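You operate a simulated robot arm through the tools that you are given. There is no shell and no other tool. Be economical: measure what you need, move in short steps, check, and stop when the job is done.

The job below is to be done with a simulated robot arm. You get a single attempt, and the scene is never put back.

JOB
Wipe the refractometer's prism dry with the pad from the bench drawer and shut the flap.
Fine: pad back in the drawer, drawer shut. Set down upright: wiping pad. Where these are worked on the way, their far stop is far enough and under half their travel is too little: bench drawer.

It is judged by the outcome, as a careful person would: the job done as asked, and still so three seconds after it is handed in. It fails if anything else is knocked over, pushed out of place, dropped, spilled or broken.

ROBOT AND FRAMES
A 6-joint arm with a fingered hand, fixed in place. Base frame: the origin is at the foot of the arm, x ahead of it, y to its left, z up. Units: m, degrees, N and s.
With the tool pointing down near the work surface it reaches from about 0.16 to 0.9 m from the base axis. Its first joint turns from -166.0 to 166.0 degrees. Payload 5 kg.
The TCP is the grasp point between the finger pads, 0.037 m short of the fingertips. In the tool frame z runs along the fingers and y along their closing line. The gripper opens to 0.124 m. The gripper's body begins 0.043 m behind the TCP. The gripper is a hand of 3 fingers: y runs from the thumb to the fingers, the wrist lies at [-0.021, -0.125, -0.215] in the tool frame, and closing takes about 1.5 s.
Orientation is told as [roll, pitch, yaw] about the base's x, y, z axes, in that order, counted from this pose: with the fingers straight down and the wrist toward the robot, the tool's x, y and z point along [0, 1, 0], [1, 0, 0] and [0, 0, -1] of the base frame.

CONTROLS
- The arm moves only by the tool play_rows. Its argument "series" is a list of rows, each a list of 3 entries, a list of its own where there are three numbers: the shift along the tool's x, y, z in m, then the turn, a rotation vector about the tool's x, y, z in degrees, then the finger opening in m, from 0 to 0.124. In form: [[[tx, ty, tz], [wx, wy, wz], claw], ...]. A call has 1 to 12 rows; each row shifts and turns the commanded pose from where the row before left it, along the tool's axes as they then stand. Each row takes 0.2 s and may step no farther than 0.05 m and 8.6 degrees from the row before; otherwise, or with a gripper value out of range, the whole call is refused. A pose out of reach is approached as far as the arm can. The call stops where the force on the tool passes 40 N (or 10 N more than at its start, if that is more) or the arm is blocked; 0.2 s more then pass. The fingers move at their own pace (about 0.072 m/s each) and stop on an object; they squeeze with about 22 N. The grip force told is the motor's: it shows also when the fingers shut on nothing. Time passes only in rows, and 0.2 s behind the last, so rows that do not move let the fingers close. It gives the time, the measured TCP pose, the force on the tool (base axes), the opening and the grip force at its end, in the units of the frame above (readings bear some noise), with the torque about the TCP (base axes, N m) and any sound that the robot's microphone picked up.
- Cameras (640 x 400 px; columns grow to the right, rows downward): "scene" is fixed at [0.4001, -0.6499, 1.4114]; the picture's right is [0.59, -0.81, 0.00], its down [-0.63, -0.46, -0.62] and it looks along [0.51, 0.37, -0.78] (base axes); focal length 214 px, centre (320, 200). "wrist" rides on the gripper at [0.072, -0.104, -0.154] in the tool frame; the picture's right is [-0.83, 0.26, -0.49], its down [-0.51, -0.72, 0.47] and it looks along [-0.23, 0.64, 0.73] (tool axes); focal length 243 px, centre (320, 200). There is no depth. A picture from a camera that has moved, and an enlarged one, comes with that camera's place and axes in the base frame and with its lens.
- snapshot(camera): a new picture of that camera. The clock stands still meanwhile.
- set_grasp(shape): the hand has 3 fingers and takes this shape, open, in about a second: jaw (thumb against the fingers, like two jaws); tri (thumb and two fingers); tip (a fingertip pinch); poke (one finger out to press); point (the index stretched); flat (the hand flat); cup (the hand cupped); fist (a fist). The gripper value then closes the fingers along that shape, each until it touches; the sizes above hold for jaw. It gives what a move gives, with no picture.
- inspect(camera, box): a new picture of the part [left, top, right, bottom] of that camera's present view, enlarged. The clock stands still meanwhile.
- hand_in(): hands the job in; it is judged then, once.

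Go step by step. Nothing tells you positions but the pictures and the camera data: compare them with the known pose of the tool, close in by small moves and look again before you grip or let go. The budget is 120 turns and 64 pictures, counting those below and the enlarged ones. Unless the task says otherwise, let go and move clear before handing in, and close with one line.

The tools are called after ">>>" by a JSON object that holds its "name" and its "arguments". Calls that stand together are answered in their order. play_rows: Moves the arm, as the interface text tells. Its arguments: {"type":"object","properties":{"series":{"type":"array"}},"required":["series"]} The other tools are called the same way: set_grasp (shape) gives the hand a shape; snapshot (camera) takes a picture; inspect (camera, box) takes an enlarged picture of a part of a camera's view; hand_in () hands the job in.

At the start:

```text
clock: 0.0
tool_pos: [0.7343, -0.1221, 1.1829]
tcp_rot: [0.0, -0.1, 0.0]
ft_force: [-0.3, -0.3, 1.0]
wrist_torque: [-0.02, 0.01, 0.01]
opening: 0.1236
gripper_force: 0.1
shape: jaw
```

scene: 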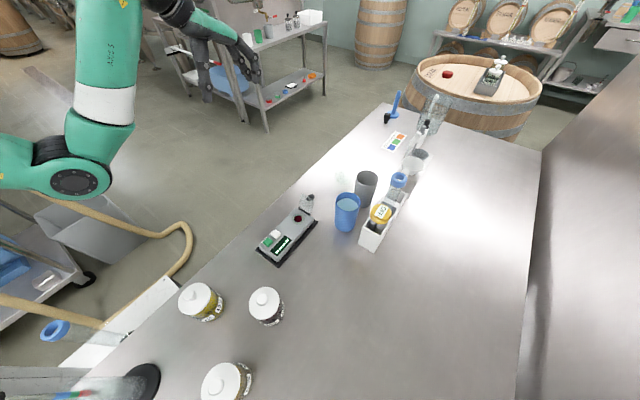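
wrist: 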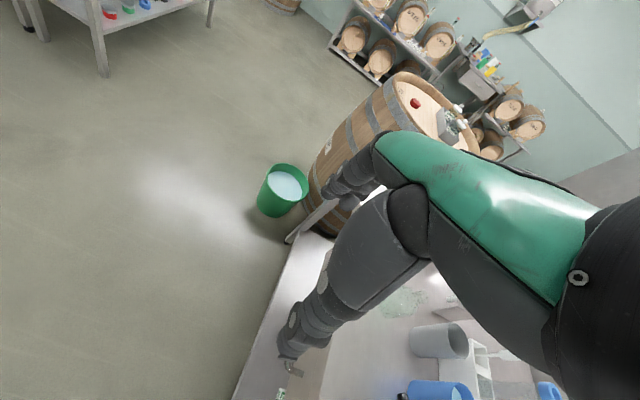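

I'll look closer at the bench first to find the refractometer, its flap, and the drawer.

>>> {"name": "inspect", "arguments": {"camera": "scene", "box": [230, 160, 430, 285]}}

>>> {"name": "inspect", "arguments": {"camera": "scene", "box": [0, 250, 240, 400]}}

>>> {"name": "inspect", "arguments": {"camera": "scene", "box": [360, 40, 560, 165]}}

```text
3.20 times, centred on (330, 222) of scene
camera zoom: at [0.4001, -0.6499, 1.4114], right [0.59, -0.81, 0.0], down [-0.63, -0.46, -0.62], along [0.51, 0.37, -0.78], focal length 686 px, centre (288, 128)
```

zoom: 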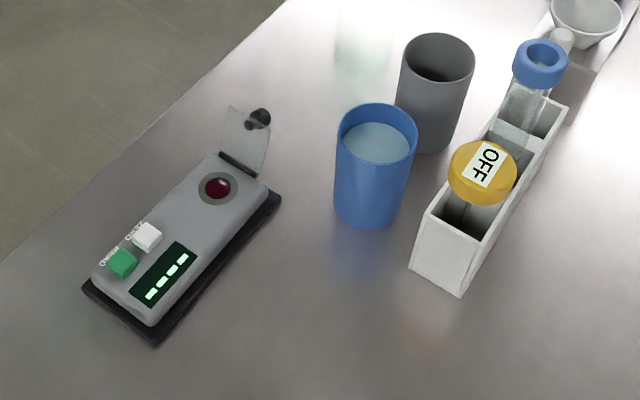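

```text
2.67 times, centred on (120, 325) of scene
camera zoom: at [0.4001, -0.6499, 1.4114], right [0.59, -0.81, 0.0], down [-0.63, -0.46, -0.62], along [0.51, 0.37, -0.78], focal length 572 px, centre (853, -133)
```

zoom: 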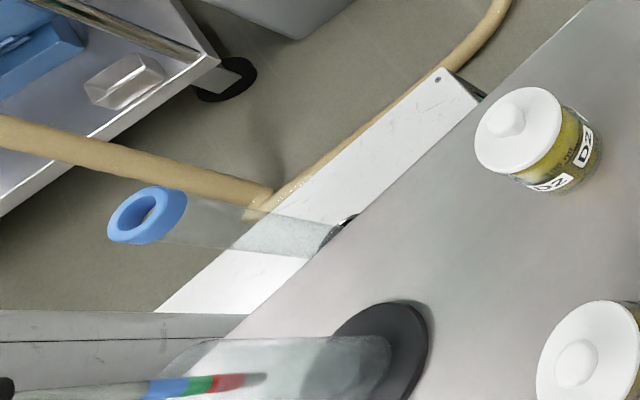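

```text
3.20 times, centred on (460, 102) of scene
camera zoom: at [0.4001, -0.6499, 1.4114], right [0.59, -0.81, 0.0], down [-0.63, -0.46, -0.62], along [0.51, 0.37, -0.78], focal length 686 px, centre (-128, 512)
```

zoom: 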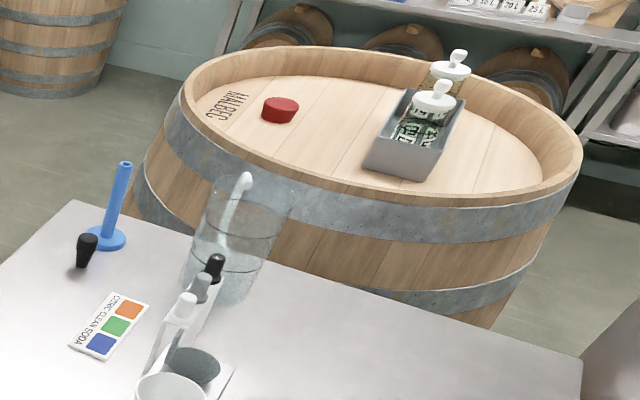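

The refractometer sits on the bench near (0.69, -0.35), with its flap open and the prism visible. A white drawer-like slab sticks out of the bench edge near x 0–0.3, y -0.2, so I'll move back and turn the hand to look at it with the wrist camera.

>>> {"name": "play_rows", "arguments": {"series": [[[0.025, -0.0395, 0.0], [0, 0, 0], 0.124], [[0.025, -0.0395, 0.0], [0, 0, 0], 0.124], [[0.025, -0.0395, 0.0], [0, 0, 0], 0.124], [[0.025, -0.0395, 0.0], [0, 0, 0], 0.124], [[0.025, -0.0395, 0.0], [0, 0, 0], 0.124], [[0.025, -0.0395, 0.0], [0, 0, 0], 0.124], [[0.025, -0.0395, 0.0], [0, 0, 0], 0.124], [[0.025, -0.0395, 0.0], [0, 0, 0], 0.124], [[0.025, -0.0395, 0.0], [0, 0, 0], 0.124], [[0.025, -0.0395, 0.0], [0, 0, 0], 0.124]]}}

>>> {"name": "play_rows", "arguments": {"series": [[[0, 0, 0], [0, 0, 8.5], 0.124], [[0, 0, 0], [0, 0, 8.5], 0.124], [[0, 0, 0], [0, 0, 8.5], 0.124], [[0, 0, 0], [0, 0, 8.5], 0.124], [[0, 0, 0], [0, 0, 8.5], 0.124], [[0, 0, 0], [0, 0, 8.5], 0.124], [[0, 0, 0], [0, 0, 8.5], 0.124], [[0, 0, 0], [0, 0, 8.5], 0.124], [[0, 0, 0], [0, 0, 8.5], 0.124], [[0, 0, 0], [0, 0, 8.5], 0.124], [[0, 0, 0], [0, 0, 5], 0.124]]}}

>>> {"name": "snapshot", "arguments": {"camera": "wrist"}}

```text
clock: 2.2
tool_pos: [0.4457, 0.1495, 1.0669]
tcp_rot: [-0.1, 0.0, -0.1]
ft_force: [0.2, -0.5, 0.3]
wrist_torque: [0.0, 0.0, -0.04]
opening: 0.1237
gripper_force: 0.0
shape: jaw
out of reach, approached as far as the arm can: row 2, 3, 4, 5, 6, 7, 8, 9, 10
```

```text
clock: 4.6
tool_pos: [0.5395, 0.0508, 0.8556]
tcp_rot: [0.4, 0.0, -89.8]
ft_force: [0.7, -0.6, 0.5]
wrist_torque: [-0.03, -0.04, 0.02]
opening: 0.1236
gripper_force: 0.0
shape: jaw
out of reach, approached as far as the arm can: row 2, 3, 4, 5, 6, 7, 8, 9, 10, 11
```

```text
58 pictures are left
camera wrist: at [0.6096, 0.1548, 1.0091], right [-0.83, -0.26, 0.49], down [-0.51, 0.72, -0.47], along [-0.23, -0.64, -0.73], focal length 243 px, centre (320, 200)
```

wrist: 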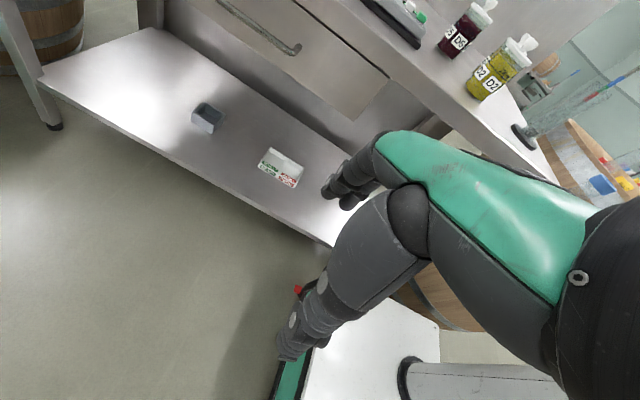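

The wrist view shows the drawer front with a bar handle under the bench edge, but its pixel positions don't match my scene estimates. I'll check where the hand appears in the scene view to calibrate.

>>> {"name": "snapshot", "arguments": {"camera": "scene"}}

>>> {"name": "play_rows", "arguments": {"series": [[[0, 0, 0], [0, 0, 0], 0.124]]}}

```text
57 pictures are left
```

scene: 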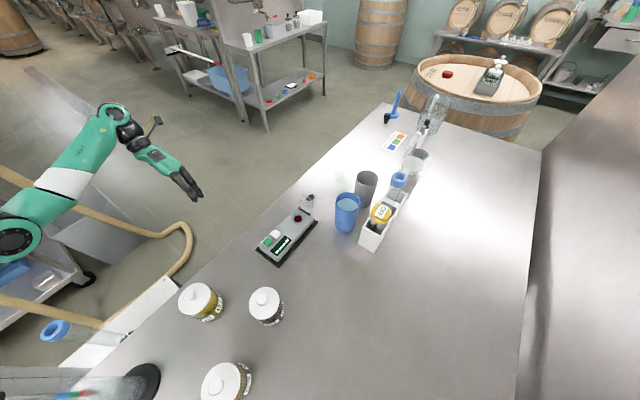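

```text
clock: 5.0
tool_pos: [0.5378, 0.0502, 0.8558]
tcp_rot: [0.3, 0.0, -89.8]
ft_force: [0.1, 0.1, -0.9]
wrist_torque: [0.02, 0.01, 0.0]
opening: 0.1237
gripper_force: 0.1
shape: jaw
```

The hand appears in the scene view where I expect it, so scene-camera estimates hold. I'll back off and rise to get a proper wrist view of the drawer.

>>> {"name": "play_rows", "arguments": {"series": [[[0.03, -0.0286, -0.014], [0, 0, 0], 0.124], [[0.03, -0.0286, -0.014], [0, 0, 0], 0.124], [[0.03, -0.0286, -0.014], [0, 0, 0], 0.124], [[0.03, -0.0286, -0.014], [0, 0, 0], 0.124], [[0.03, -0.0286, -0.014], [0, 0, 0], 0.124], [[0.03, -0.0286, -0.014], [0, 0, 0], 0.124], [[0.03, -0.0286, -0.014], [0, 0, 0], 0.124], [[0, 0, 0], [0, 0, 0], 0.124]]}}

>>> {"name": "snapshot", "arguments": {"camera": "wrist"}}

```text
clock: 6.8
tool_pos: [0.748, 0.2403, 0.9379]
tcp_rot: [0.0, 0.1, -90.0]
ft_force: [-0.2, 0.2, -0.2]
wrist_torque: [0.01, 0.01, 0.03]
opening: 0.1241
gripper_force: 0.1
shape: jaw
out of reach, approached as far as the arm can: row 1, 2, 7
```

```text
56 pictures are left
camera wrist: at [0.8198, 0.3448, 1.0921], right [-0.83, -0.26, 0.49], down [-0.51, 0.72, -0.47], along [-0.23, -0.64, -0.73], focal length 243 px, centre (320, 200)
```

wrist: 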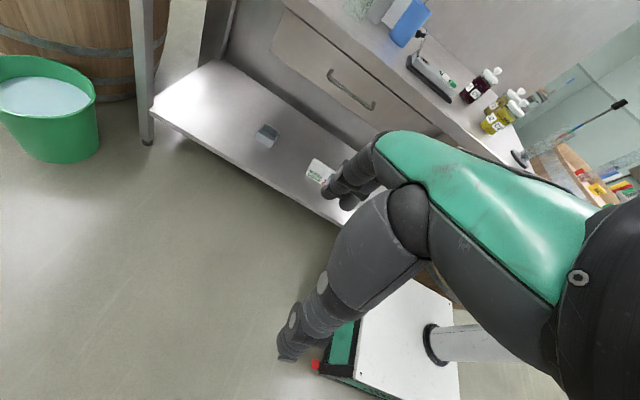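

Both cameras agree once the bench top is at about z 0.89 and its front edge at y -0.30. That puts the drawer handle near x 0.69–0.82, y -0.26, z 0.82, so I'll zoom in on it.

>>> {"name": "inspect", "arguments": {"camera": "wrist", "box": [260, 0, 460, 125]}}

```text
3.20 times, centred on (360, 62) of wrist
camera zoom: at [0.8198, 0.3448, 1.0921], right [-0.83, -0.26, 0.49], down [-0.51, 0.72, -0.47], along [-0.23, -0.64, -0.73], focal length 776 px, centre (192, 640)
```

zoom: 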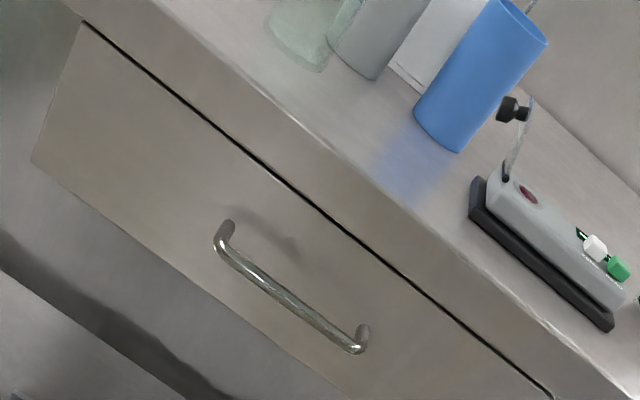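

The handle is a bow bar about 4 cm off the drawer front. I'll tilt the tool 60° forward to reach the bar from the front and above.

>>> {"name": "play_rows", "arguments": {"series": [[[0, 0, 0], [-8.57, 0, 0], 0.124], [[0, 0, 0], [-8.57, 0, 0], 0.124], [[0, 0, 0], [-8.57, 0, 0], 0.124], [[0, 0, 0], [-8.57, 0, 0], 0.124], [[0, 0, 0], [-8.57, 0, 0], 0.124], [[0, 0, 0], [-8.57, 0, 0], 0.1], [[0, 0, 0], [-8.57, 0, 0], 0.08], [[0, 0, 0], [0, 0, 0], 0.08]]}}

```text
clock: 8.6
tool_pos: [0.6631, 0.1909, 0.9764]
tcp_rot: [0.7, -39.4, -90.4]
ft_force: [0.1, 0.0, 0.4]
wrist_torque: [-0.02, 0.0, -0.02]
opening: 0.0803
gripper_force: 0.0
shape: jaw
out of reach, approached as far as the arm can: row 1, 2, 3, 4, 5, 6, 7
```

The tilt stopped at about 39° because of reach. I'll move toward the drawer in a few rows and see how the pose follows.

>>> {"name": "play_rows", "arguments": {"series": [[[0.0115, 0.024, 0.032], [0, 0, 0], 0.08], [[0.0115, 0.024, 0.032], [0, 0, 0], 0.08], [[0.0115, 0.024, 0.032], [0, 0, 0], 0.08], [[0.0115, 0.024, 0.032], [0, 0, 0], 0.08], [[0, 0, 0], [0, 0, 0], 0.08]]}}

```text
clock: 9.8
tool_pos: [0.7239, 0.0396, 0.9319]
tcp_rot: [0.7, -39.4, -90.3]
ft_force: [0.2, -0.1, 0.2]
wrist_torque: [0.0, 0.0, 0.01]
opening: 0.0803
gripper_force: 0.0
shape: jaw
out of reach, approached as far as the arm can: row 1, 2
```

Motion follows well here. I'll finish the tilt and look at the handle.

>>> {"name": "play_rows", "arguments": {"series": [[[0.01, 0.01, 0.02], [-7, 0, 0], 0.08], [[0.01, 0.01, 0.02], [-7, 0, 0], 0.08], [[0.01, 0.01, 0.02], [-7, 0, 0], 0.08], [[0, 0, 0], [0, 0, 0], 0.08]]}}

>>> {"name": "snapshot", "arguments": {"camera": "wrist"}}

>>> {"name": "snapshot", "arguments": {"camera": "scene"}}

```text
clock: 10.8
tool_pos: [0.6962, -0.0415, 0.9465]
tcp_rot: [1.3, -60.5, -90.9]
ft_force: [-0.5, -0.6, 0.6]
wrist_torque: [0.04, -0.01, 0.0]
opening: 0.0803
gripper_force: 0.0
shape: jaw
out of reach, approached as far as the arm can: row 1, 2, 3
```

```text
54 pictures are left
camera wrist: at [0.7673, 0.1446, 0.9321], right [-0.84, 0.3, 0.46], down [-0.5, -0.06, -0.87], along [-0.23, -0.95, 0.19], focal length 243 px, centre (320, 200)
```

wrist: 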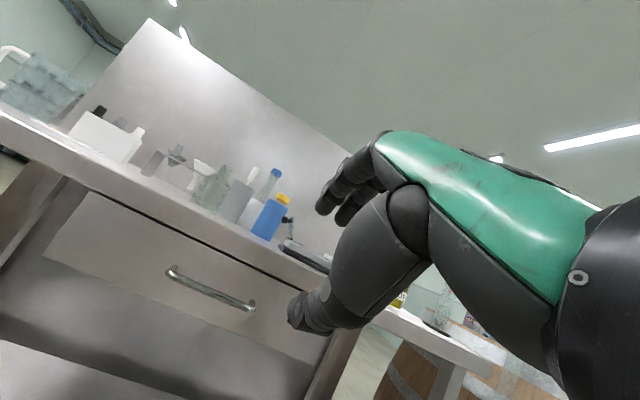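

```text
53 pictures are left
```

scene: 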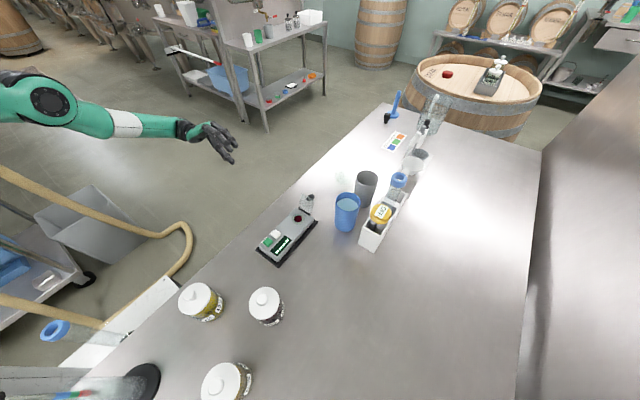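

The handle reads as x 0.69–0.81, y -0.26, z 0.808. I'll move to a point about 8 cm short of it with the fingers partly closed.

>>> {"name": "play_rows", "arguments": {"series": [[[0.011, -0.003, 0.035], [0, 0, 0], 0.06], [[0.011, -0.003, 0.035], [0, 0, 0], 0.055], [[0.011, -0.003, 0.035], [0, 0, 0], 0.055], [[0.011, -0.003, 0.035], [0, 0, 0], 0.055], [[0.011, -0.003, 0.035], [0, 0, 0], 0.055], [[0, 0, 0], [0, 0, 0], 0.055]]}}

>>> {"name": "snapshot", "arguments": {"camera": "wrist"}}

```text
clock: 12.2
tool_pos: [0.6927, -0.171, 0.9017]
tcp_rot: [1.2, -60.4, -90.8]
ft_force: [0.7, 0.4, 1.4]
wrist_torque: [0.01, -0.02, 0.02]
opening: 0.0558
gripper_force: 0.1
shape: jaw
out of reach, approached as far as the arm can: row 1, 2, 3, 4, 5
```

```text
52 pictures are left
camera wrist: at [0.763, 0.0148, 0.8887], right [-0.84, 0.29, 0.46], down [-0.5, -0.06, -0.87], along [-0.23, -0.95, 0.19], focal length 243 px, centre (320, 200)
```

wrist: 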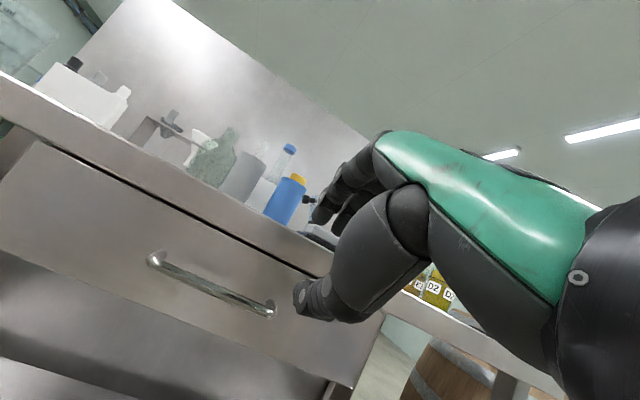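

The x motion stalls near 0.69, probably at a wrist limit. I'll yaw the hand back by about 25° so it points partly forward, then continue.

>>> {"name": "play_rows", "arguments": {"series": [[[0, 0, -0.01], [0, 7.25, -4.1], 0.055], [[0, 0, 0], [0, 7.25, -4.1], 0.055], [[0, 0, 0], [0, 7.25, -4.1], 0.055], [[0, 0, 0], [0, 0, 0], 0.055]]}}

```text
clock: 13.2
tool_pos: [0.7478, -0.1538, 0.8549]
tcp_rot: [1.4, -60.7, -65.9]
ft_force: [-0.3, -0.1, -0.8]
wrist_torque: [-0.02, 0.02, -0.01]
opening: 0.0555
gripper_force: 0.0
shape: jaw
out of reach, approached as far as the arm can: row 1, 2, 3
```

Reach is better now. I'll move to about 4 cm from the bar and check.

>>> {"name": "play_rows", "arguments": {"series": [[[-0.02, 0.003, 0.022], [0, 0, 0], 0.055], [[-0.02, 0.003, 0.022], [0, 0, 0], 0.055], [[0, 0, 0], [0, 0, 0], 0.055]]}}

>>> {"name": "snapshot", "arguments": {"camera": "wrist"}}

>>> {"name": "inspect", "arguments": {"camera": "scene", "box": [200, 100, 360, 200]}}

```text
clock: 14.0
tool_pos: [0.7328, -0.2075, 0.8373]
tcp_rot: [1.2, -60.8, -66.0]
ft_force: [0.1, 0.6, -0.6]
wrist_torque: [0.03, 0.01, 0.03]
opening: 0.0556
gripper_force: 0.1
shape: jaw
out of reach, approached as far as the arm can: row 1
```

```text
51 pictures are left
camera wrist: at [0.7198, -0.0102, 0.8225], right [-0.88, -0.08, 0.46], down [-0.42, -0.27, -0.87], along [0.19, -0.96, 0.2], focal length 243 px, centre (320, 200)
```

wrist: 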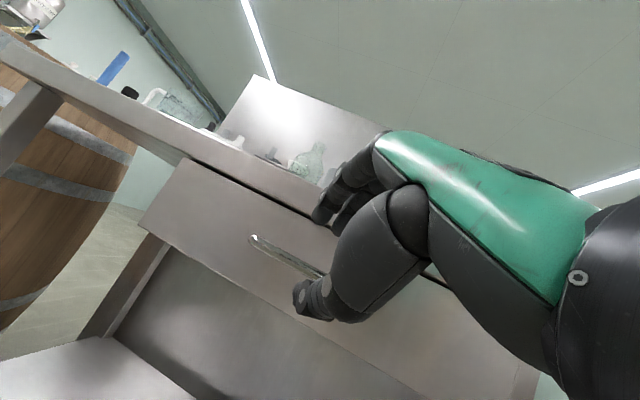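

```text
4.00 times, centred on (280, 150) of scene
camera zoom: at [0.4001, -0.6499, 1.4114], right [0.59, -0.81, 0.0], down [-0.63, -0.46, -0.62], along [0.51, 0.37, -0.78], focal length 858 px, centre (480, 400)
```

zoom: 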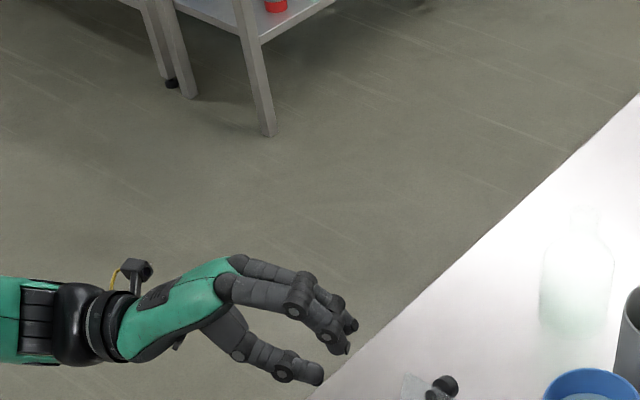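

The bar lines up between thumb and fingers. I'll advance gently about 3.3 cm and close.

>>> {"name": "play_rows", "arguments": {"series": [[[-0.002, 0.0, 0.017], [0, 0, 0], 0.055], [[-0.002, 0.0, 0.016], [0, 0, 0], 0.055], [[0, 0, 0], [0, 0, 0], 0.055]]}}

>>> {"name": "inspect", "arguments": {"camera": "wrist", "box": [200, 130, 440, 350]}}

```text
clock: 14.8
tool_pos: [0.7318, -0.2341, 0.8348]
tcp_rot: [1.2, -60.6, -66.0]
ft_force: [0.2, -1.0, 0.0]
wrist_torque: [-0.01, -0.04, 0.02]
opening: 0.0553
gripper_force: 0.0
shape: jaw
out of reach, approached as far as the arm can: row 1, 2
```

```text
1.82 times, centred on (320, 240) of wrist
camera zoom: at [0.7175, -0.0354, 0.8193], right [-0.88, -0.08, 0.46], down [-0.43, -0.26, -0.87], along [0.19, -0.96, 0.2], focal length 441 px, centre (320, 127)
```

zoom: 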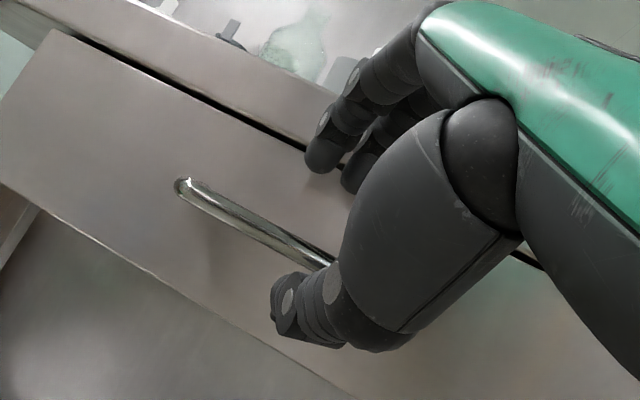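

The bar is between thumb and fingers, but I'm at a reach limit again, slightly high. I'll yaw another 8°.

>>> {"name": "play_rows", "arguments": {"series": [[[0, 0, -0.005], [0, 7.0, -4.0], 0.055], [[0, 0, 0], [0, 0, 0], 0.055]]}}

>>> {"name": "inspect", "arguments": {"camera": "wrist", "box": [200, 130, 440, 350]}}

```text
clock: 15.4
tool_pos: [0.744, -0.2316, 0.8211]
tcp_rot: [1.2, -60.8, -57.7]
ft_force: [-0.5, 0.3, 0.1]
wrist_torque: [0.01, 0.0, -0.01]
opening: 0.0556
gripper_force: 0.1
shape: jaw
out of reach, approached as far as the arm can: row 1
```

```text
1.82 times, centred on (320, 240) of wrist
camera zoom: at [0.7014, -0.036, 0.806], right [-0.86, -0.21, 0.46], down [-0.38, -0.32, -0.86], along [0.33, -0.92, 0.2], focal length 441 px, centre (320, 127)
```

zoom: 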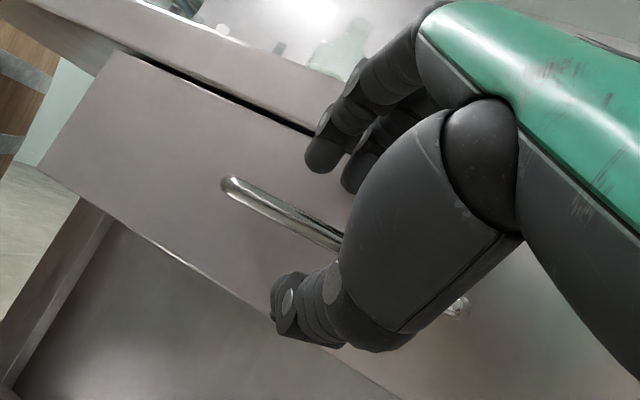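

The bar is now well between thumb and fingers. I'll advance 1.5 cm and close on it.

>>> {"name": "play_rows", "arguments": {"series": [[[0, 0, 0.015], [0, 0, 0], 0.055], [[0, 0, 0], [0, 0, 0], 0.055]]}}

>>> {"name": "play_rows", "arguments": {"series": [[[0, 0, 0], [0, 0, 0], 0.03], [[0, 0, 0], [0, 0, 0], 0.0], [[0, 0, 0], [0, 0, 0], 0.0], [[0, 0, 0], [0, 0, 0], 0.0], [[0, 0, 0], [0, 0, 0], 0.0]]}}

>>> {"name": "inspect", "arguments": {"camera": "wrist", "box": [200, 130, 440, 350]}}

```text
clock: 16.0
tool_pos: [0.7452, -0.2399, 0.823]
tcp_rot: [1.1, -60.8, -57.7]
ft_force: [-0.6, 0.8, 0.3]
wrist_torque: [-0.04, -0.03, -0.01]
opening: 0.0552
gripper_force: 0.1
shape: jaw
out of reach, approached as far as the arm can: row 1
```

```text
clock: 17.2
tool_pos: [0.7445, -0.2394, 0.8231]
tcp_rot: [1.1, -60.8, -57.7]
ft_force: [-0.8, 3.8, 1.3]
wrist_torque: [-0.02, -0.02, 0.08]
opening: 0.0
gripper_force: 22.2
shape: jaw
```

```text
1.82 times, centred on (320, 240) of wrist
camera zoom: at [0.7036, -0.0444, 0.8073], right [-0.86, -0.21, 0.46], down [-0.38, -0.32, -0.86], along [0.33, -0.92, 0.2], focal length 441 px, centre (320, 127)
```

zoom: 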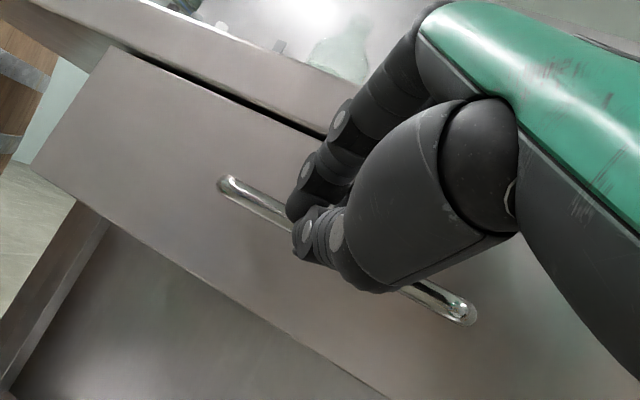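

The fingers read fully closed at the bar, which could be a thin grip or a miss. I'll do a small test pull.

>>> {"name": "play_rows", "arguments": {"series": [[[0.008, -0.0062, -0.011], [0, 0, 0], 0.0], [[0.008, -0.0062, -0.011], [0, 0, 0], 0.0], [[0, 0, 0], [0, 0, 0], 0.0]]}}

>>> {"name": "snapshot", "arguments": {"camera": "wrist"}}

```text
clock: 18.0
tool_pos: [0.7446, -0.2092, 0.8222]
tcp_rot: [1.2, -60.9, -57.8]
ft_force: [-0.6, 0.9, 12.6]
wrist_torque: [-0.45, -0.06, 0.0]
opening: 0.0
gripper_force: 21.7
shape: jaw
```

```text
46 pictures are left
camera wrist: at [0.7033, -0.0144, 0.8073], right [-0.86, -0.2, 0.46], down [-0.38, -0.32, -0.86], along [0.33, -0.92, 0.2], focal length 243 px, centre (320, 200)
```

wrist: 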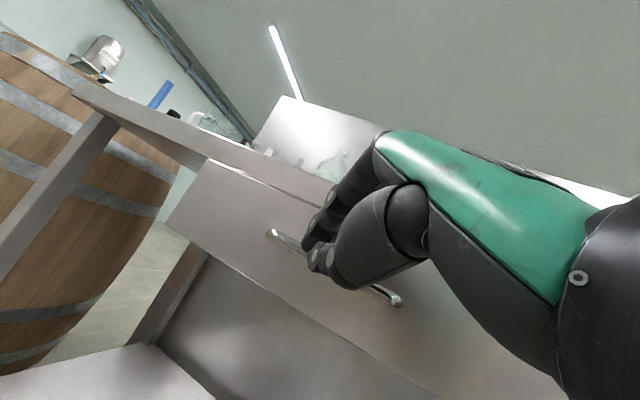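

The handle kept its place relative to the hand, so the drawer is moving. I'll keep pulling toward the far stop.

>>> {"name": "play_rows", "arguments": {"series": [[[0.0107, -0.0083, -0.0147], [0, 0, 0], 0.0], [[0.0107, -0.0083, -0.0147], [0, 0, 0], 0.0], [[0.0107, -0.0083, -0.0147], [0, 0, 0], 0.0], [[0.0107, -0.0083, -0.0147], [0, 0, 0], 0.0], [[0.0107, -0.0083, -0.0147], [0, 0, 0], 0.0], [[0, 0, 0], [0, 0, 0], 0.0]]}}

>>> {"name": "snapshot", "arguments": {"camera": "wrist"}}

>>> {"name": "snapshot", "arguments": {"camera": "scene"}}

```text
clock: 19.4
tool_pos: [0.7428, -0.1092, 0.8225]
tcp_rot: [1.1, -60.7, -57.8]
ft_force: [2.6, 1.4, 9.1]
wrist_torque: [-0.41, -0.08, 0.14]
opening: 0.0
gripper_force: 22.3
shape: jaw
```

```text
45 pictures are left
camera wrist: at [0.7004, 0.0855, 0.8073], right [-0.86, -0.21, 0.46], down [-0.38, -0.32, -0.86], along [0.33, -0.92, 0.2], focal length 243 px, centre (320, 200)
```

wrist: 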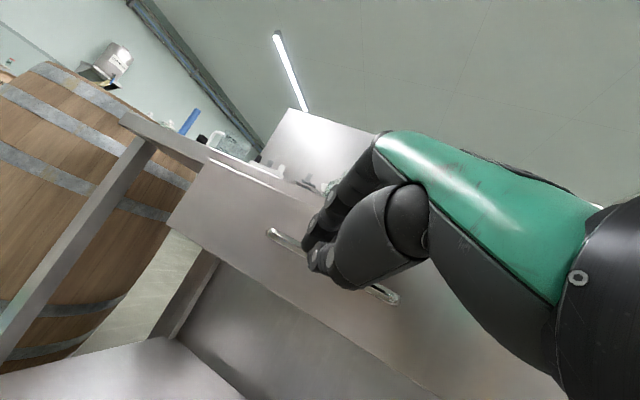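

```text
44 pictures are left
```

scene: 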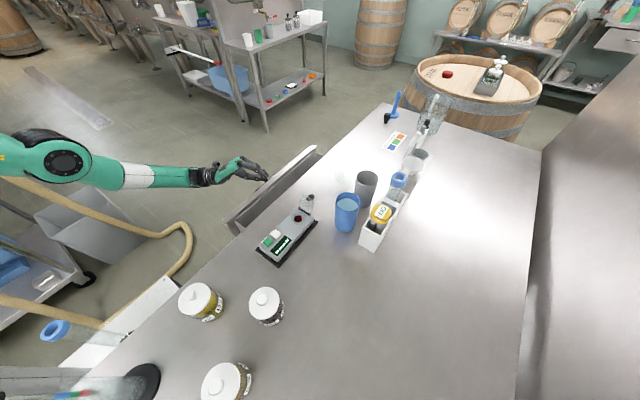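

The drawer is clearly opening. I'll keep pulling until the stop.

>>> {"name": "play_rows", "arguments": {"series": [[[0.0107, -0.0083, -0.0147], [0, 0, 0], 0.0], [[0.0107, -0.0083, -0.0147], [0, 0, 0], 0.0], [[0.0107, -0.0083, -0.0147], [0, 0, 0], 0.0], [[0.0107, -0.0083, -0.0147], [0, 0, 0], 0.0], [[0.0107, -0.0083, -0.0147], [0, 0, 0], 0.0], [[0.0107, -0.0083, -0.0147], [0, 0, 0], 0.0], [[0.0107, -0.0083, -0.0147], [0, 0, 0], 0.0], [[0, 0, 0], [0, 0, 0], 0.0]]}}

>>> {"name": "snapshot", "arguments": {"camera": "scene"}}

```text
clock: 21.2
tool_pos: [0.7254, 0.0254, 0.8436]
tcp_rot: [1.1, -60.7, -57.6]
ft_force: [-0.1, 0.1, 0.5]
wrist_torque: [-0.02, 0.02, -0.02]
opening: 0.0
gripper_force: 21.9
shape: jaw
out of reach, approached as far as the arm can: row 1, 3, 4, 5, 6, 7
```

```text
43 pictures are left
```

scene: 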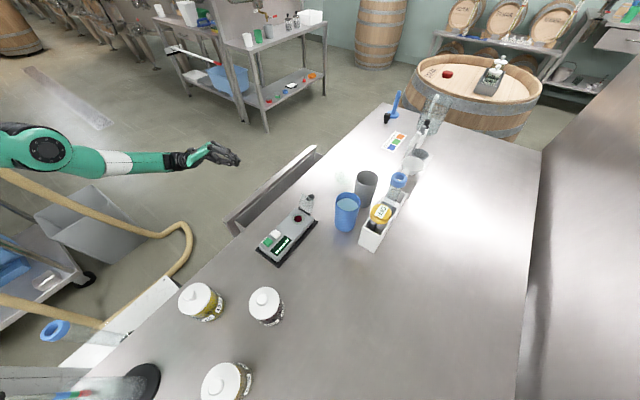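

The grip slipped at the arm's reach limit with the drawer about 13 cm open. I'll raise the hand, level it to point down, and look into the drawer.

>>> {"name": "play_rows", "arguments": {"series": [[[0, 0.035, -0.02], [0, 0, 0], 0.03], [[0, 0.035, -0.02], [0, 0, 0], 0.03], [[0, 0.035, -0.02], [0, 0, 0], 0.03], [[0, 0, 0], [8.57, 0, 0], 0.03], [[0, 0, 0], [8.57, 0, 0], 0.03], [[0, 0, 0], [8.57, 0, 0], 0.03], [[0, 0, 0], [8.57, 0, 0], 0.03], [[0, 0, 0], [8.57, 0, 0], 0.03], [[0, 0, 0], [8.57, 0, 0], 0.03], [[0, 0, 0], [8.57, 0, 0], 0.03], [[0, 0, 0], [0, 0, 0], 0.03]]}}

>>> {"name": "snapshot", "arguments": {"camera": "wrist"}}

```text
clock: 23.6
tool_pos: [0.7231, 0.025, 0.9656]
tcp_rot: [0.5, -0.6, -56.7]
ft_force: [0.0, 0.1, 0.3]
wrist_torque: [-0.01, 0.02, -0.01]
opening: 0.0297
gripper_force: 0.0
shape: jaw
```

```text
42 pictures are left
camera wrist: at [0.7229, 0.154, 1.1176], right [-0.56, -0.67, 0.49], down [-0.81, 0.32, -0.48], along [0.17, -0.67, -0.73], focal length 243 px, centre (320, 200)
```

wrist: 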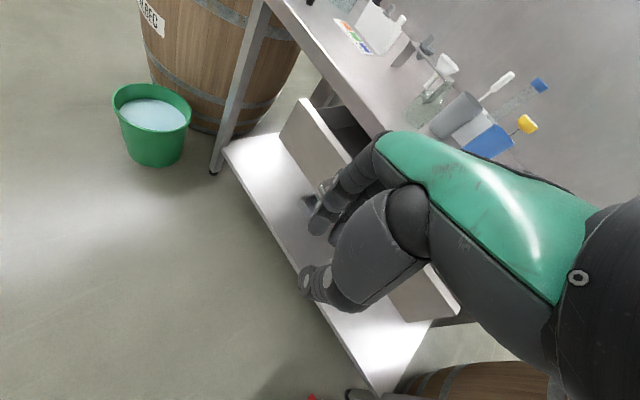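

I'll zoom on the scene view to place the drawer's front panel before hooking it from inside.

>>> {"name": "inspect", "arguments": {"camera": "scene", "box": [200, 130, 360, 230]}}

```text
4.00 times, centred on (280, 180) of scene
camera zoom: at [0.4001, -0.6499, 1.4114], right [0.59, -0.81, 0.0], down [-0.63, -0.46, -0.62], along [0.51, 0.37, -0.78], focal length 858 px, centre (480, 280)
```

zoom: 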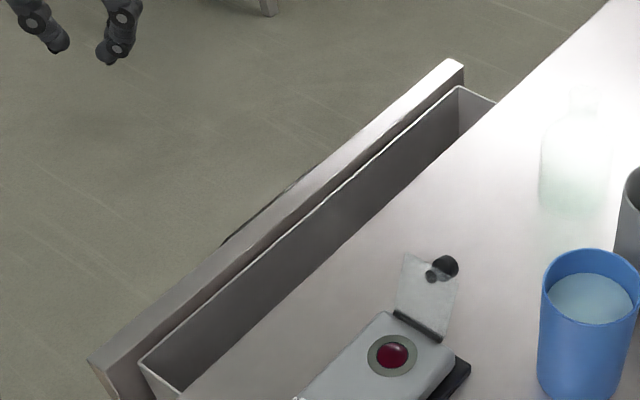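

The panel top is at z 0.86, y -0.19 to -0.21, with the box wall just behind it. I'll turn the hand to pinch that edge, fingers inside and thumb outside, for a second pull.

>>> {"name": "play_rows", "arguments": {"series": [[[0, 0, 0], [0, 0, 8], 0.06], [[0, 0, 0], [0, 0, 8], 0.09], [[0, 0, 0], [0, 0, 8], 0.09], [[0, 0, 0], [-7, 0, 0], 0.09], [[0, 0, 0], [-7, 0, 0], 0.09], [[0, 0, 0], [-7, 0, 0], 0.09], [[0, 0, 0], [0, 0, 0], 0.09]]}}

```text
clock: 25.2
tool_pos: [0.7245, 0.0259, 0.9638]
tcp_rot: [1.0, -21.5, -81.0]
ft_force: [-0.1, -0.2, -0.8]
wrist_torque: [-0.01, 0.03, 0.01]
opening: 0.0896
gripper_force: 0.0
shape: jaw
```

>>> {"name": "play_rows", "arguments": {"series": [[[-0.0075, 0.037, 0.022], [0, 0, 0], 0.09], [[-0.0075, 0.037, 0.022], [0, 0, 0], 0.09], [[-0.0075, 0.037, 0.022], [0, 0, 0], 0.09], [[-0.0075, 0.037, 0.022], [0, 0, 0], 0.09], [[-0.0075, 0.037, 0.022], [0, 0, 0], 0.09], [[0, 0, 0], [0, 0, 0], 0.09]]}}

>>> {"name": "inspect", "arguments": {"camera": "scene", "box": [200, 130, 360, 230]}}

>>> {"name": "snapshot", "arguments": {"camera": "wrist"}}

```text
clock: 26.6
tool_pos: [0.7209, -0.1894, 0.9309]
tcp_rot: [0.8, -21.5, -81.0]
ft_force: [0.2, 0.4, 0.2]
wrist_torque: [0.03, 0.05, 0.04]
opening: 0.09
gripper_force: 0.1
shape: jaw
```

```text
4.00 times, centred on (280, 180) of scene
camera zoom: at [0.4001, -0.6499, 1.4114], right [0.59, -0.81, 0.0], down [-0.63, -0.46, -0.62], along [0.51, 0.37, -0.78], focal length 858 px, centre (480, 280)
```

zoom: 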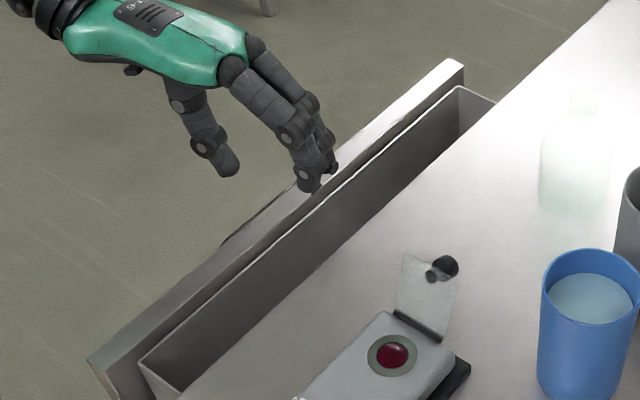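

```text
39 pictures are left
camera wrist: at [0.7666, -0.027, 1.0367], right [-0.82, -0.2, 0.54], down [-0.57, 0.41, -0.71], along [-0.08, -0.89, -0.45], focal length 243 px, centre (320, 200)
```

wrist: 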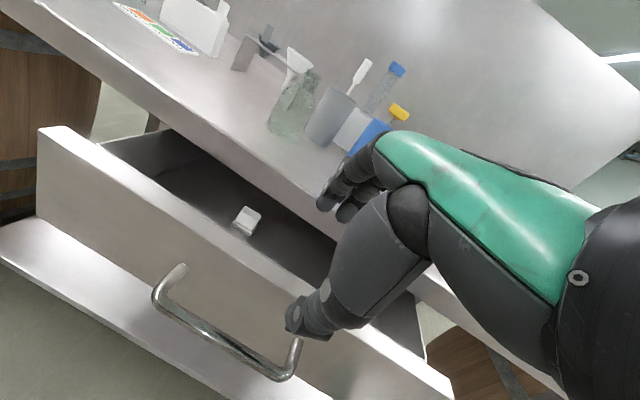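

The wrist view shows the small white pad inside at about x 0.81, still under the bench edge, so the drawer must open further. I'll lower onto the panel edge and pinch.

>>> {"name": "play_rows", "arguments": {"series": [[[-0.001, -0.002, 0.019], [0, 0, 0], 0.09], [[-0.001, -0.002, 0.019], [0, 0, 0], 0.09], [[-0.001, -0.002, 0.019], [0, 0, 0], 0.09], [[0, 0, 0], [0, 0, 0], 0.09]]}}

>>> {"name": "snapshot", "arguments": {"camera": "wrist"}}

```text
clock: 27.6
tool_pos: [0.7226, -0.2058, 0.8753]
tcp_rot: [0.9, -21.6, -81.0]
ft_force: [-0.6, 0.2, 0.0]
wrist_torque: [0.04, 0.02, -0.05]
opening: 0.0898
gripper_force: 0.2
shape: jaw
```

```text
38 pictures are left
camera wrist: at [0.7675, -0.042, 0.9807], right [-0.82, -0.2, 0.54], down [-0.57, 0.41, -0.71], along [-0.08, -0.89, -0.45], focal length 243 px, centre (320, 200)
```

wrist: 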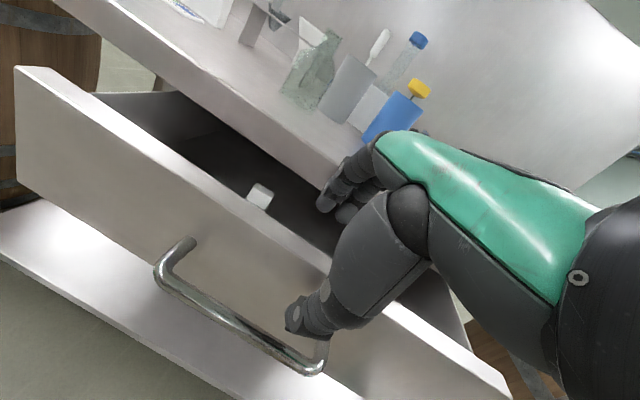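

Fingers are inside and thumb outside the panel. I'll close on it.

>>> {"name": "play_rows", "arguments": {"series": [[[0, 0, 0], [0, 0, 0], 0.05], [[0, 0, 0], [0, 0, 0], 0.02], [[0, 0, 0], [0, 0, 0], 0.0], [[0, 0, 0], [0, 0, 0], 0.0], [[0, 0, 0], [0, 0, 0], 0.0]]}}

```text
clock: 28.8
tool_pos: [0.7223, -0.2046, 0.8756]
tcp_rot: [0.9, -21.5, -81.1]
ft_force: [-2.3, 0.5, 4.4]
wrist_torque: [-0.16, 0.0, -0.04]
opening: 0.0263
gripper_force: 22.0
shape: jaw
```

It holds at 26 mm. Pulling toward +y.

>>> {"name": "play_rows", "arguments": {"series": [[[0.0031, -0.0184, -0.0072], [0, 0, 0], 0.0], [[0.0031, -0.0184, -0.0072], [0, 0, 0], 0.0], [[0.0031, -0.0184, -0.0072], [0, 0, 0], 0.0], [[0.0031, -0.0184, -0.0072], [0, 0, 0], 0.0], [[0.0031, -0.0184, -0.0072], [0, 0, 0], 0.0], [[0.0031, -0.0184, -0.0072], [0, 0, 0], 0.0], [[0.0031, -0.0184, -0.0072], [0, 0, 0], 0.0], [[0.0031, -0.0184, -0.0072], [0, 0, 0], 0.0], [[0, 0, 0], [0, 0, 0], 0.0]]}}

>>> {"name": "snapshot", "arguments": {"camera": "scene"}}

```text
clock: 30.8
tool_pos: [0.7218, -0.0438, 0.8758]
tcp_rot: [1.1, -21.5, -81.2]
ft_force: [6.0, 2.4, 23.7]
wrist_torque: [-0.4, -0.27, 0.15]
opening: 0.0251
gripper_force: 22.4
shape: jaw
```

```text
37 pictures are left
```

scene: 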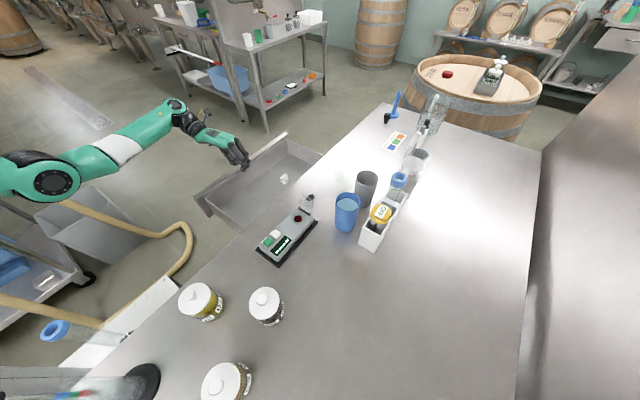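

The drawer is now about 27 cm open and the pad is visible inside. I'll try a little more pull to find the stop.

>>> {"name": "play_rows", "arguments": {"series": [[[0.0031, -0.0184, -0.0072], [0, 0, 0], 0.0], [[0.0031, -0.0184, -0.0072], [0, 0, 0], 0.0], [[0.0, 0.0, 0.0], [0, 0, 0], 0.0]]}}

```text
clock: 31.6
tool_pos: [0.7201, -0.0071, 0.877]
tcp_rot: [1.0, -21.7, -81.2]
ft_force: [15.4, -18.2, 21.8]
wrist_torque: [-1.17, -0.4, 0.32]
opening: 0.0244
gripper_force: 21.9
shape: jaw
```

Resistance is rising, so it's at or near the stop. I'll release, lift clear, and inspect the pad.

>>> {"name": "play_rows", "arguments": {"series": [[[0, 0, 0], [0, 0, 0], 0.04], [[0, 0, 0], [0, 0, 0], 0.08], [[0, 0, 0], [0, 0, 0], 0.08], [[0, 0.011, -0.028], [0, 0, 0], 0.08], [[0, 0.011, -0.028], [0, 0, 0], 0.08], [[0, 0.011, -0.028], [0, 0, 0], 0.08], [[0, 0.011, -0.028], [0, 0, 0], 0.08], [[0, 0, 0], [0, 0, 0], 0.08]]}}

>>> {"name": "snapshot", "arguments": {"camera": "wrist"}}

>>> {"name": "inspect", "arguments": {"camera": "scene", "box": [190, 110, 350, 210]}}

```text
clock: 33.4
tool_pos: [0.715, -0.0062, 0.9939]
tcp_rot: [1.0, -21.4, -81.0]
ft_force: [0.1, -0.4, -0.5]
wrist_torque: [-0.03, 0.01, 0.0]
opening: 0.0796
gripper_force: 0.2
shape: jaw
```

```text
36 pictures are left
camera wrist: at [0.7599, 0.1572, 1.0994], right [-0.82, -0.2, 0.54], down [-0.57, 0.41, -0.71], along [-0.08, -0.89, -0.45], focal length 243 px, centre (320, 200)
```

wrist: 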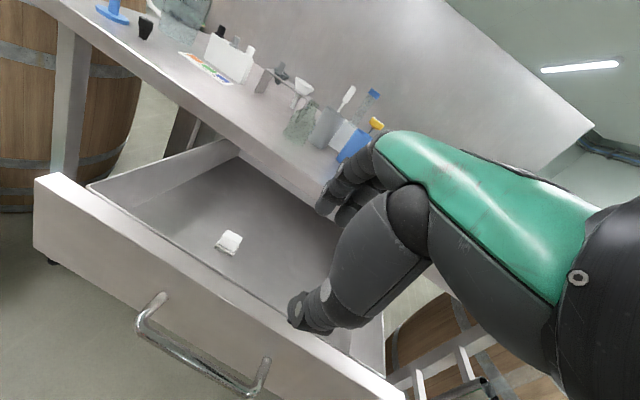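

```text
4.00 times, centred on (270, 160) of scene
camera zoom: at [0.4001, -0.6499, 1.4114], right [0.59, -0.81, 0.0], down [-0.63, -0.46, -0.62], along [0.51, 0.37, -0.78], focal length 858 px, centre (520, 360)
```

zoom: 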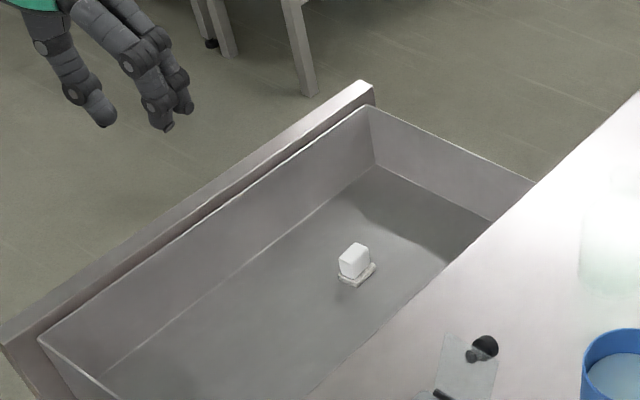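

The pad is a small white block on a flat base near (0.81, -0.14, 0.80) on the drawer floor. I'll zoom in for its orientation.

>>> {"name": "inspect", "arguments": {"camera": "scene", "box": [264, 164, 304, 189]}}

>>> {"name": "inspect", "arguments": {"camera": "wrist", "box": [200, 215, 264, 255]}}

```text
16.00 times, centred on (284, 176) of scene
camera zoom: at [0.4001, -0.6499, 1.4114], right [0.59, -0.81, 0.0], down [-0.63, -0.46, -0.62], along [0.51, 0.37, -0.78], focal length 3432 px, centre (896, 576)
```

zoom: 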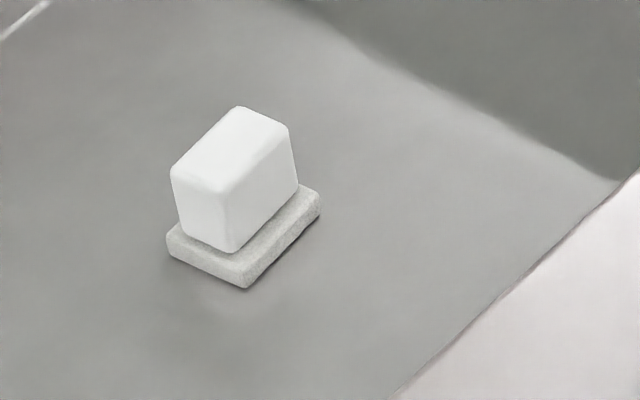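

```text
10.00 times, centred on (232, 235) of wrist
camera zoom: at [0.7599, 0.1572, 1.0994], right [-0.82, -0.2, 0.54], down [-0.57, 0.41, -0.71], along [-0.08, -0.89, -0.45], focal length 2426 px, centre (1200, -150)
```

zoom: 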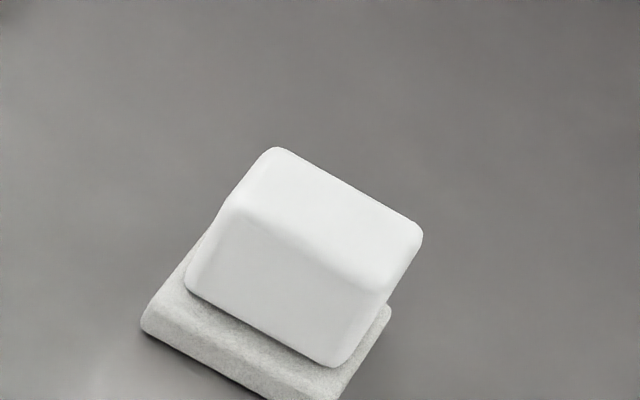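

The block handle is axis-aligned: x 0.798–0.826, y -0.150 to -0.134, top at about 0.80. I'll level the hand at yaw -90 so it closes across the short side, and move above it.

>>> {"name": "play_rows", "arguments": {"series": [[[0, 0, 0], [7.1, 0, 0], 0.07], [[0, 0, 0], [7.1, 0, 0], 0.06], [[0, 0, 0], [7.1, 0, 0], 0.06], [[0, 0, 0], [0, 0, 8.5], 0.06], [[0, 0, 0], [0, 0, 0], 0.06]]}}

>>> {"name": "play_rows", "arguments": {"series": [[[0.0325, 0.0455, 0], [0, 0, 0], 0.06], [[0.0325, 0.0455, 0.01], [0, 0, 0], 0.06], [[0.0325, 0.0455, 0.03], [0, 0, 0], 0.06], [[0, 0, 0], [0, 0, 0], 0.06]]}}

```text
clock: 34.6
tool_pos: [0.7178, -0.0059, 0.995]
tcp_rot: [0.8, 0.0, -89.3]
ft_force: [-1.0, -0.8, 1.1]
wrist_torque: [0.0, 0.02, 0.0]
opening: 0.0604
gripper_force: 0.0
shape: jaw
```

```text
refused: row 1 steps farther than a row can; nothing moved
```

>>> {"name": "play_rows", "arguments": {"series": [[[0.0235, 0.034, 0.015], [0, 0, 0], 0.06], [[0.0235, 0.034, 0.018], [0, 0, 0], 0.06], [[0.0235, 0.034, 0.018], [0, 0, 0], 0.06], [[0.0235, 0.034, 0.02], [0, 0, 0], 0.06], [[0, 0, 0], [0, 0, 0], 0.06]]}}

>>> {"name": "inspect", "arguments": {"camera": "scene", "box": [224, 110, 352, 190]}}

>>> {"name": "snapshot", "arguments": {"camera": "wrist"}}

```text
clock: 35.8
tool_pos: [0.8159, -0.1387, 0.9263]
tcp_rot: [0.8, -0.1, -89.2]
ft_force: [0.3, 0.8, -0.9]
wrist_torque: [0.0, -0.01, 0.0]
opening: 0.0604
gripper_force: 0.2
shape: jaw
```

```text
5.00 times, centred on (288, 150) of scene
camera zoom: at [0.4001, -0.6499, 1.4114], right [0.59, -0.81, 0.0], down [-0.63, -0.46, -0.62], along [0.51, 0.37, -0.78], focal length 1072 px, centre (480, 450)
```

zoom: 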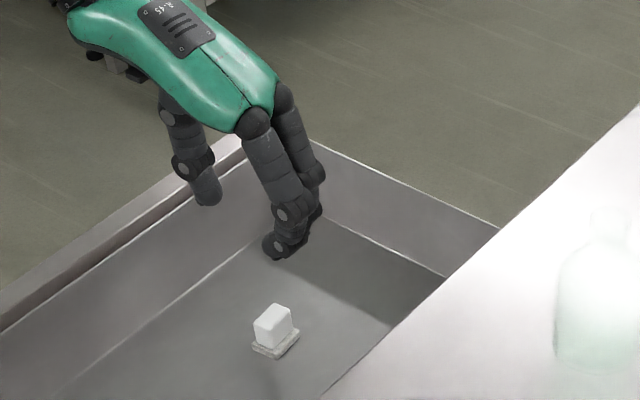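

```text
31 pictures are left
camera wrist: at [0.8825, -0.0328, 1.0802], right [-0.83, -0.27, 0.48], down [-0.51, 0.71, -0.48], along [-0.21, -0.64, -0.73], focal length 243 px, centre (320, 200)
```

wrist: 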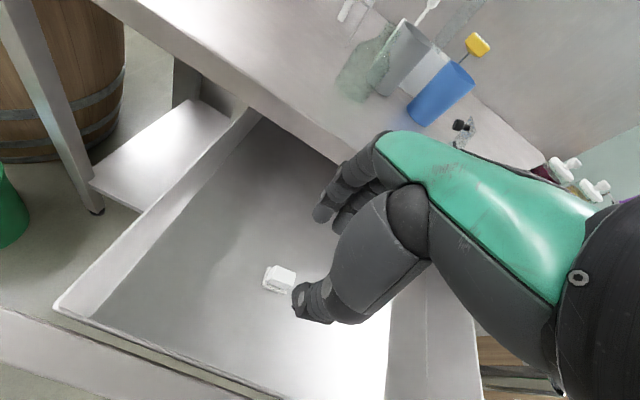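

Both cameras agree the block is at (0.813, -0.141). I'll lower in steps.

>>> {"name": "play_rows", "arguments": {"series": [[[-0.001, 0.001, 0.025], [0, 0, 0], 0.06], [[-0.001, 0.001, 0.025], [0, 0, 0], 0.06], [[-0.001, 0.001, 0.025], [0, 0, 0], 0.06], [[0, 0, 0], [0, 0, 0], 0.06]]}}

>>> {"name": "inspect", "arguments": {"camera": "scene", "box": [244, 140, 324, 190]}}

>>> {"name": "inspect", "arguments": {"camera": "wrist", "box": [240, 150, 400, 350]}}

```text
clock: 36.8
tool_pos: [0.8102, -0.1438, 0.8518]
tcp_rot: [0.8, 0.0, -89.2]
ft_force: [0.0, -0.1, 0.2]
wrist_torque: [-0.04, 0.0, -0.01]
opening: 0.0603
gripper_force: 0.2
shape: jaw
out of reach, approached as far as the arm can: row 3
```

```text
8.00 times, centred on (284, 165) of scene
camera zoom: at [0.4001, -0.6499, 1.4114], right [0.59, -0.81, 0.0], down [-0.63, -0.46, -0.62], along [0.51, 0.37, -0.78], focal length 1716 px, centre (608, 480)
```

zoom: 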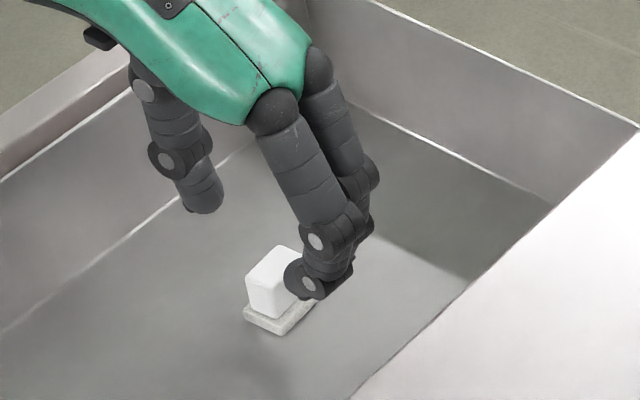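

```text
2.00 times, centred on (320, 250) of wrist
camera zoom: at [0.8784, -0.037, 1.0066], right [-0.83, -0.27, 0.48], down [-0.51, 0.71, -0.48], along [-0.21, -0.64, -0.73], focal length 485 px, centre (320, 100)
```

zoom: 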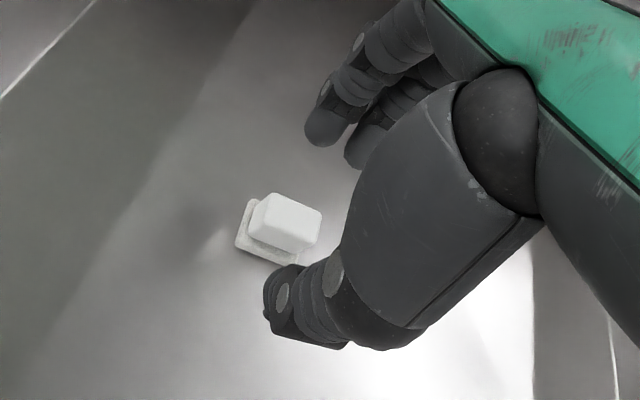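

Aligned. Lowering the last 3 cm.

>>> {"name": "play_rows", "arguments": {"series": [[[0.001, 0, 0.015], [0, 0, 0], 0.06], [[0.001, 0, 0.014], [0, 0, 0], 0.06], [[0, 0, 0], [0, 0, 0], 0.06]]}}

>>> {"name": "inspect", "arguments": {"camera": "scene", "box": [244, 140, 324, 190]}}

```text
clock: 37.6
tool_pos: [0.8, -0.1401, 0.8288]
tcp_rot: [0.8, 0.1, -89.2]
ft_force: [-0.1, -0.4, 0.3]
wrist_torque: [-0.04, -0.02, 0.01]
opening: 0.0601
gripper_force: 0.0
shape: jaw
out of reach, approached as far as the arm can: row 1, 2
```

```text
8.00 times, centred on (284, 165) of scene
camera zoom: at [0.4001, -0.6499, 1.4114], right [0.59, -0.81, 0.0], down [-0.63, -0.46, -0.62], along [0.51, 0.37, -0.78], focal length 1716 px, centre (608, 480)
```

zoom: 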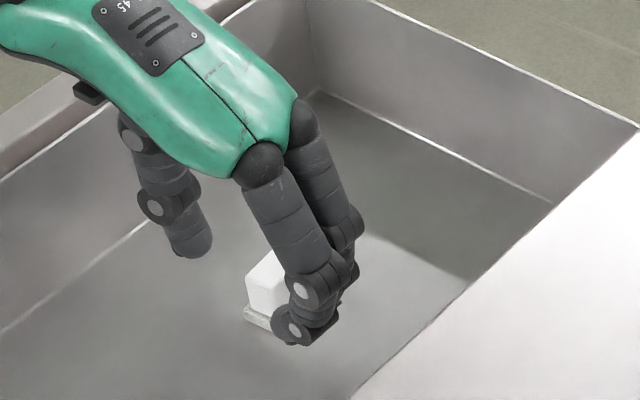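

The arm falls about 1 cm short in x at this yaw. I'll yaw back about 8° to recover reach.

>>> {"name": "play_rows", "arguments": {"series": [[[0, 0, -0.006], [0, 0, -8.5], 0.06], [[0, 0, 0], [0, 0, 0], 0.06]]}}

```text
clock: 38.2
tool_pos: [0.7984, -0.1401, 0.8342]
tcp_rot: [0.7, -0.2, -80.8]
ft_force: [-0.1, 0.3, -1.1]
wrist_torque: [0.01, 0.0, -0.01]
opening: 0.0606
gripper_force: 0.2
shape: jaw
```

>>> {"name": "play_rows", "arguments": {"series": [[[0.0131, 0.004, 0.006], [0, 0, 0], 0.06], [[0, 0, 0.006], [0, 0, 0], 0.06], [[0, 0, 0], [0, 0, 0], 0.06]]}}

>>> {"name": "inspect", "arguments": {"camera": "wrist", "box": [240, 150, 400, 350]}}

```text
clock: 39.0
tool_pos: [0.8127, -0.1427, 0.8235]
tcp_rot: [0.7, -0.2, -80.7]
ft_force: [-0.3, 0.2, -0.1]
wrist_torque: [0.05, -0.02, -0.01]
opening: 0.0602
gripper_force: 0.0
shape: jaw
```

```text
2.00 times, centred on (320, 250) of wrist
camera zoom: at [0.8641, -0.0275, 0.9764], right [-0.78, -0.39, 0.48], down [-0.61, 0.63, -0.48], along [-0.12, -0.67, -0.73], focal length 485 px, centre (320, 100)
```

zoom: 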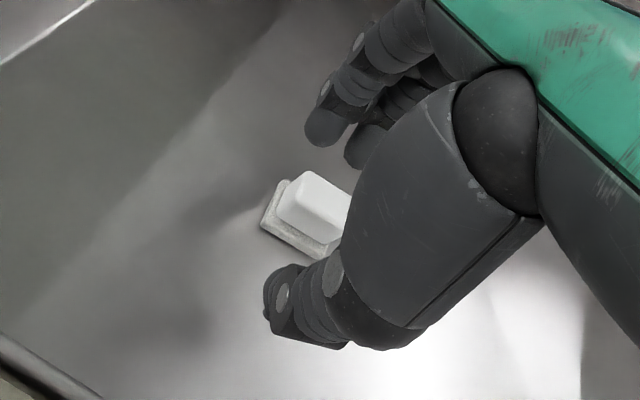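

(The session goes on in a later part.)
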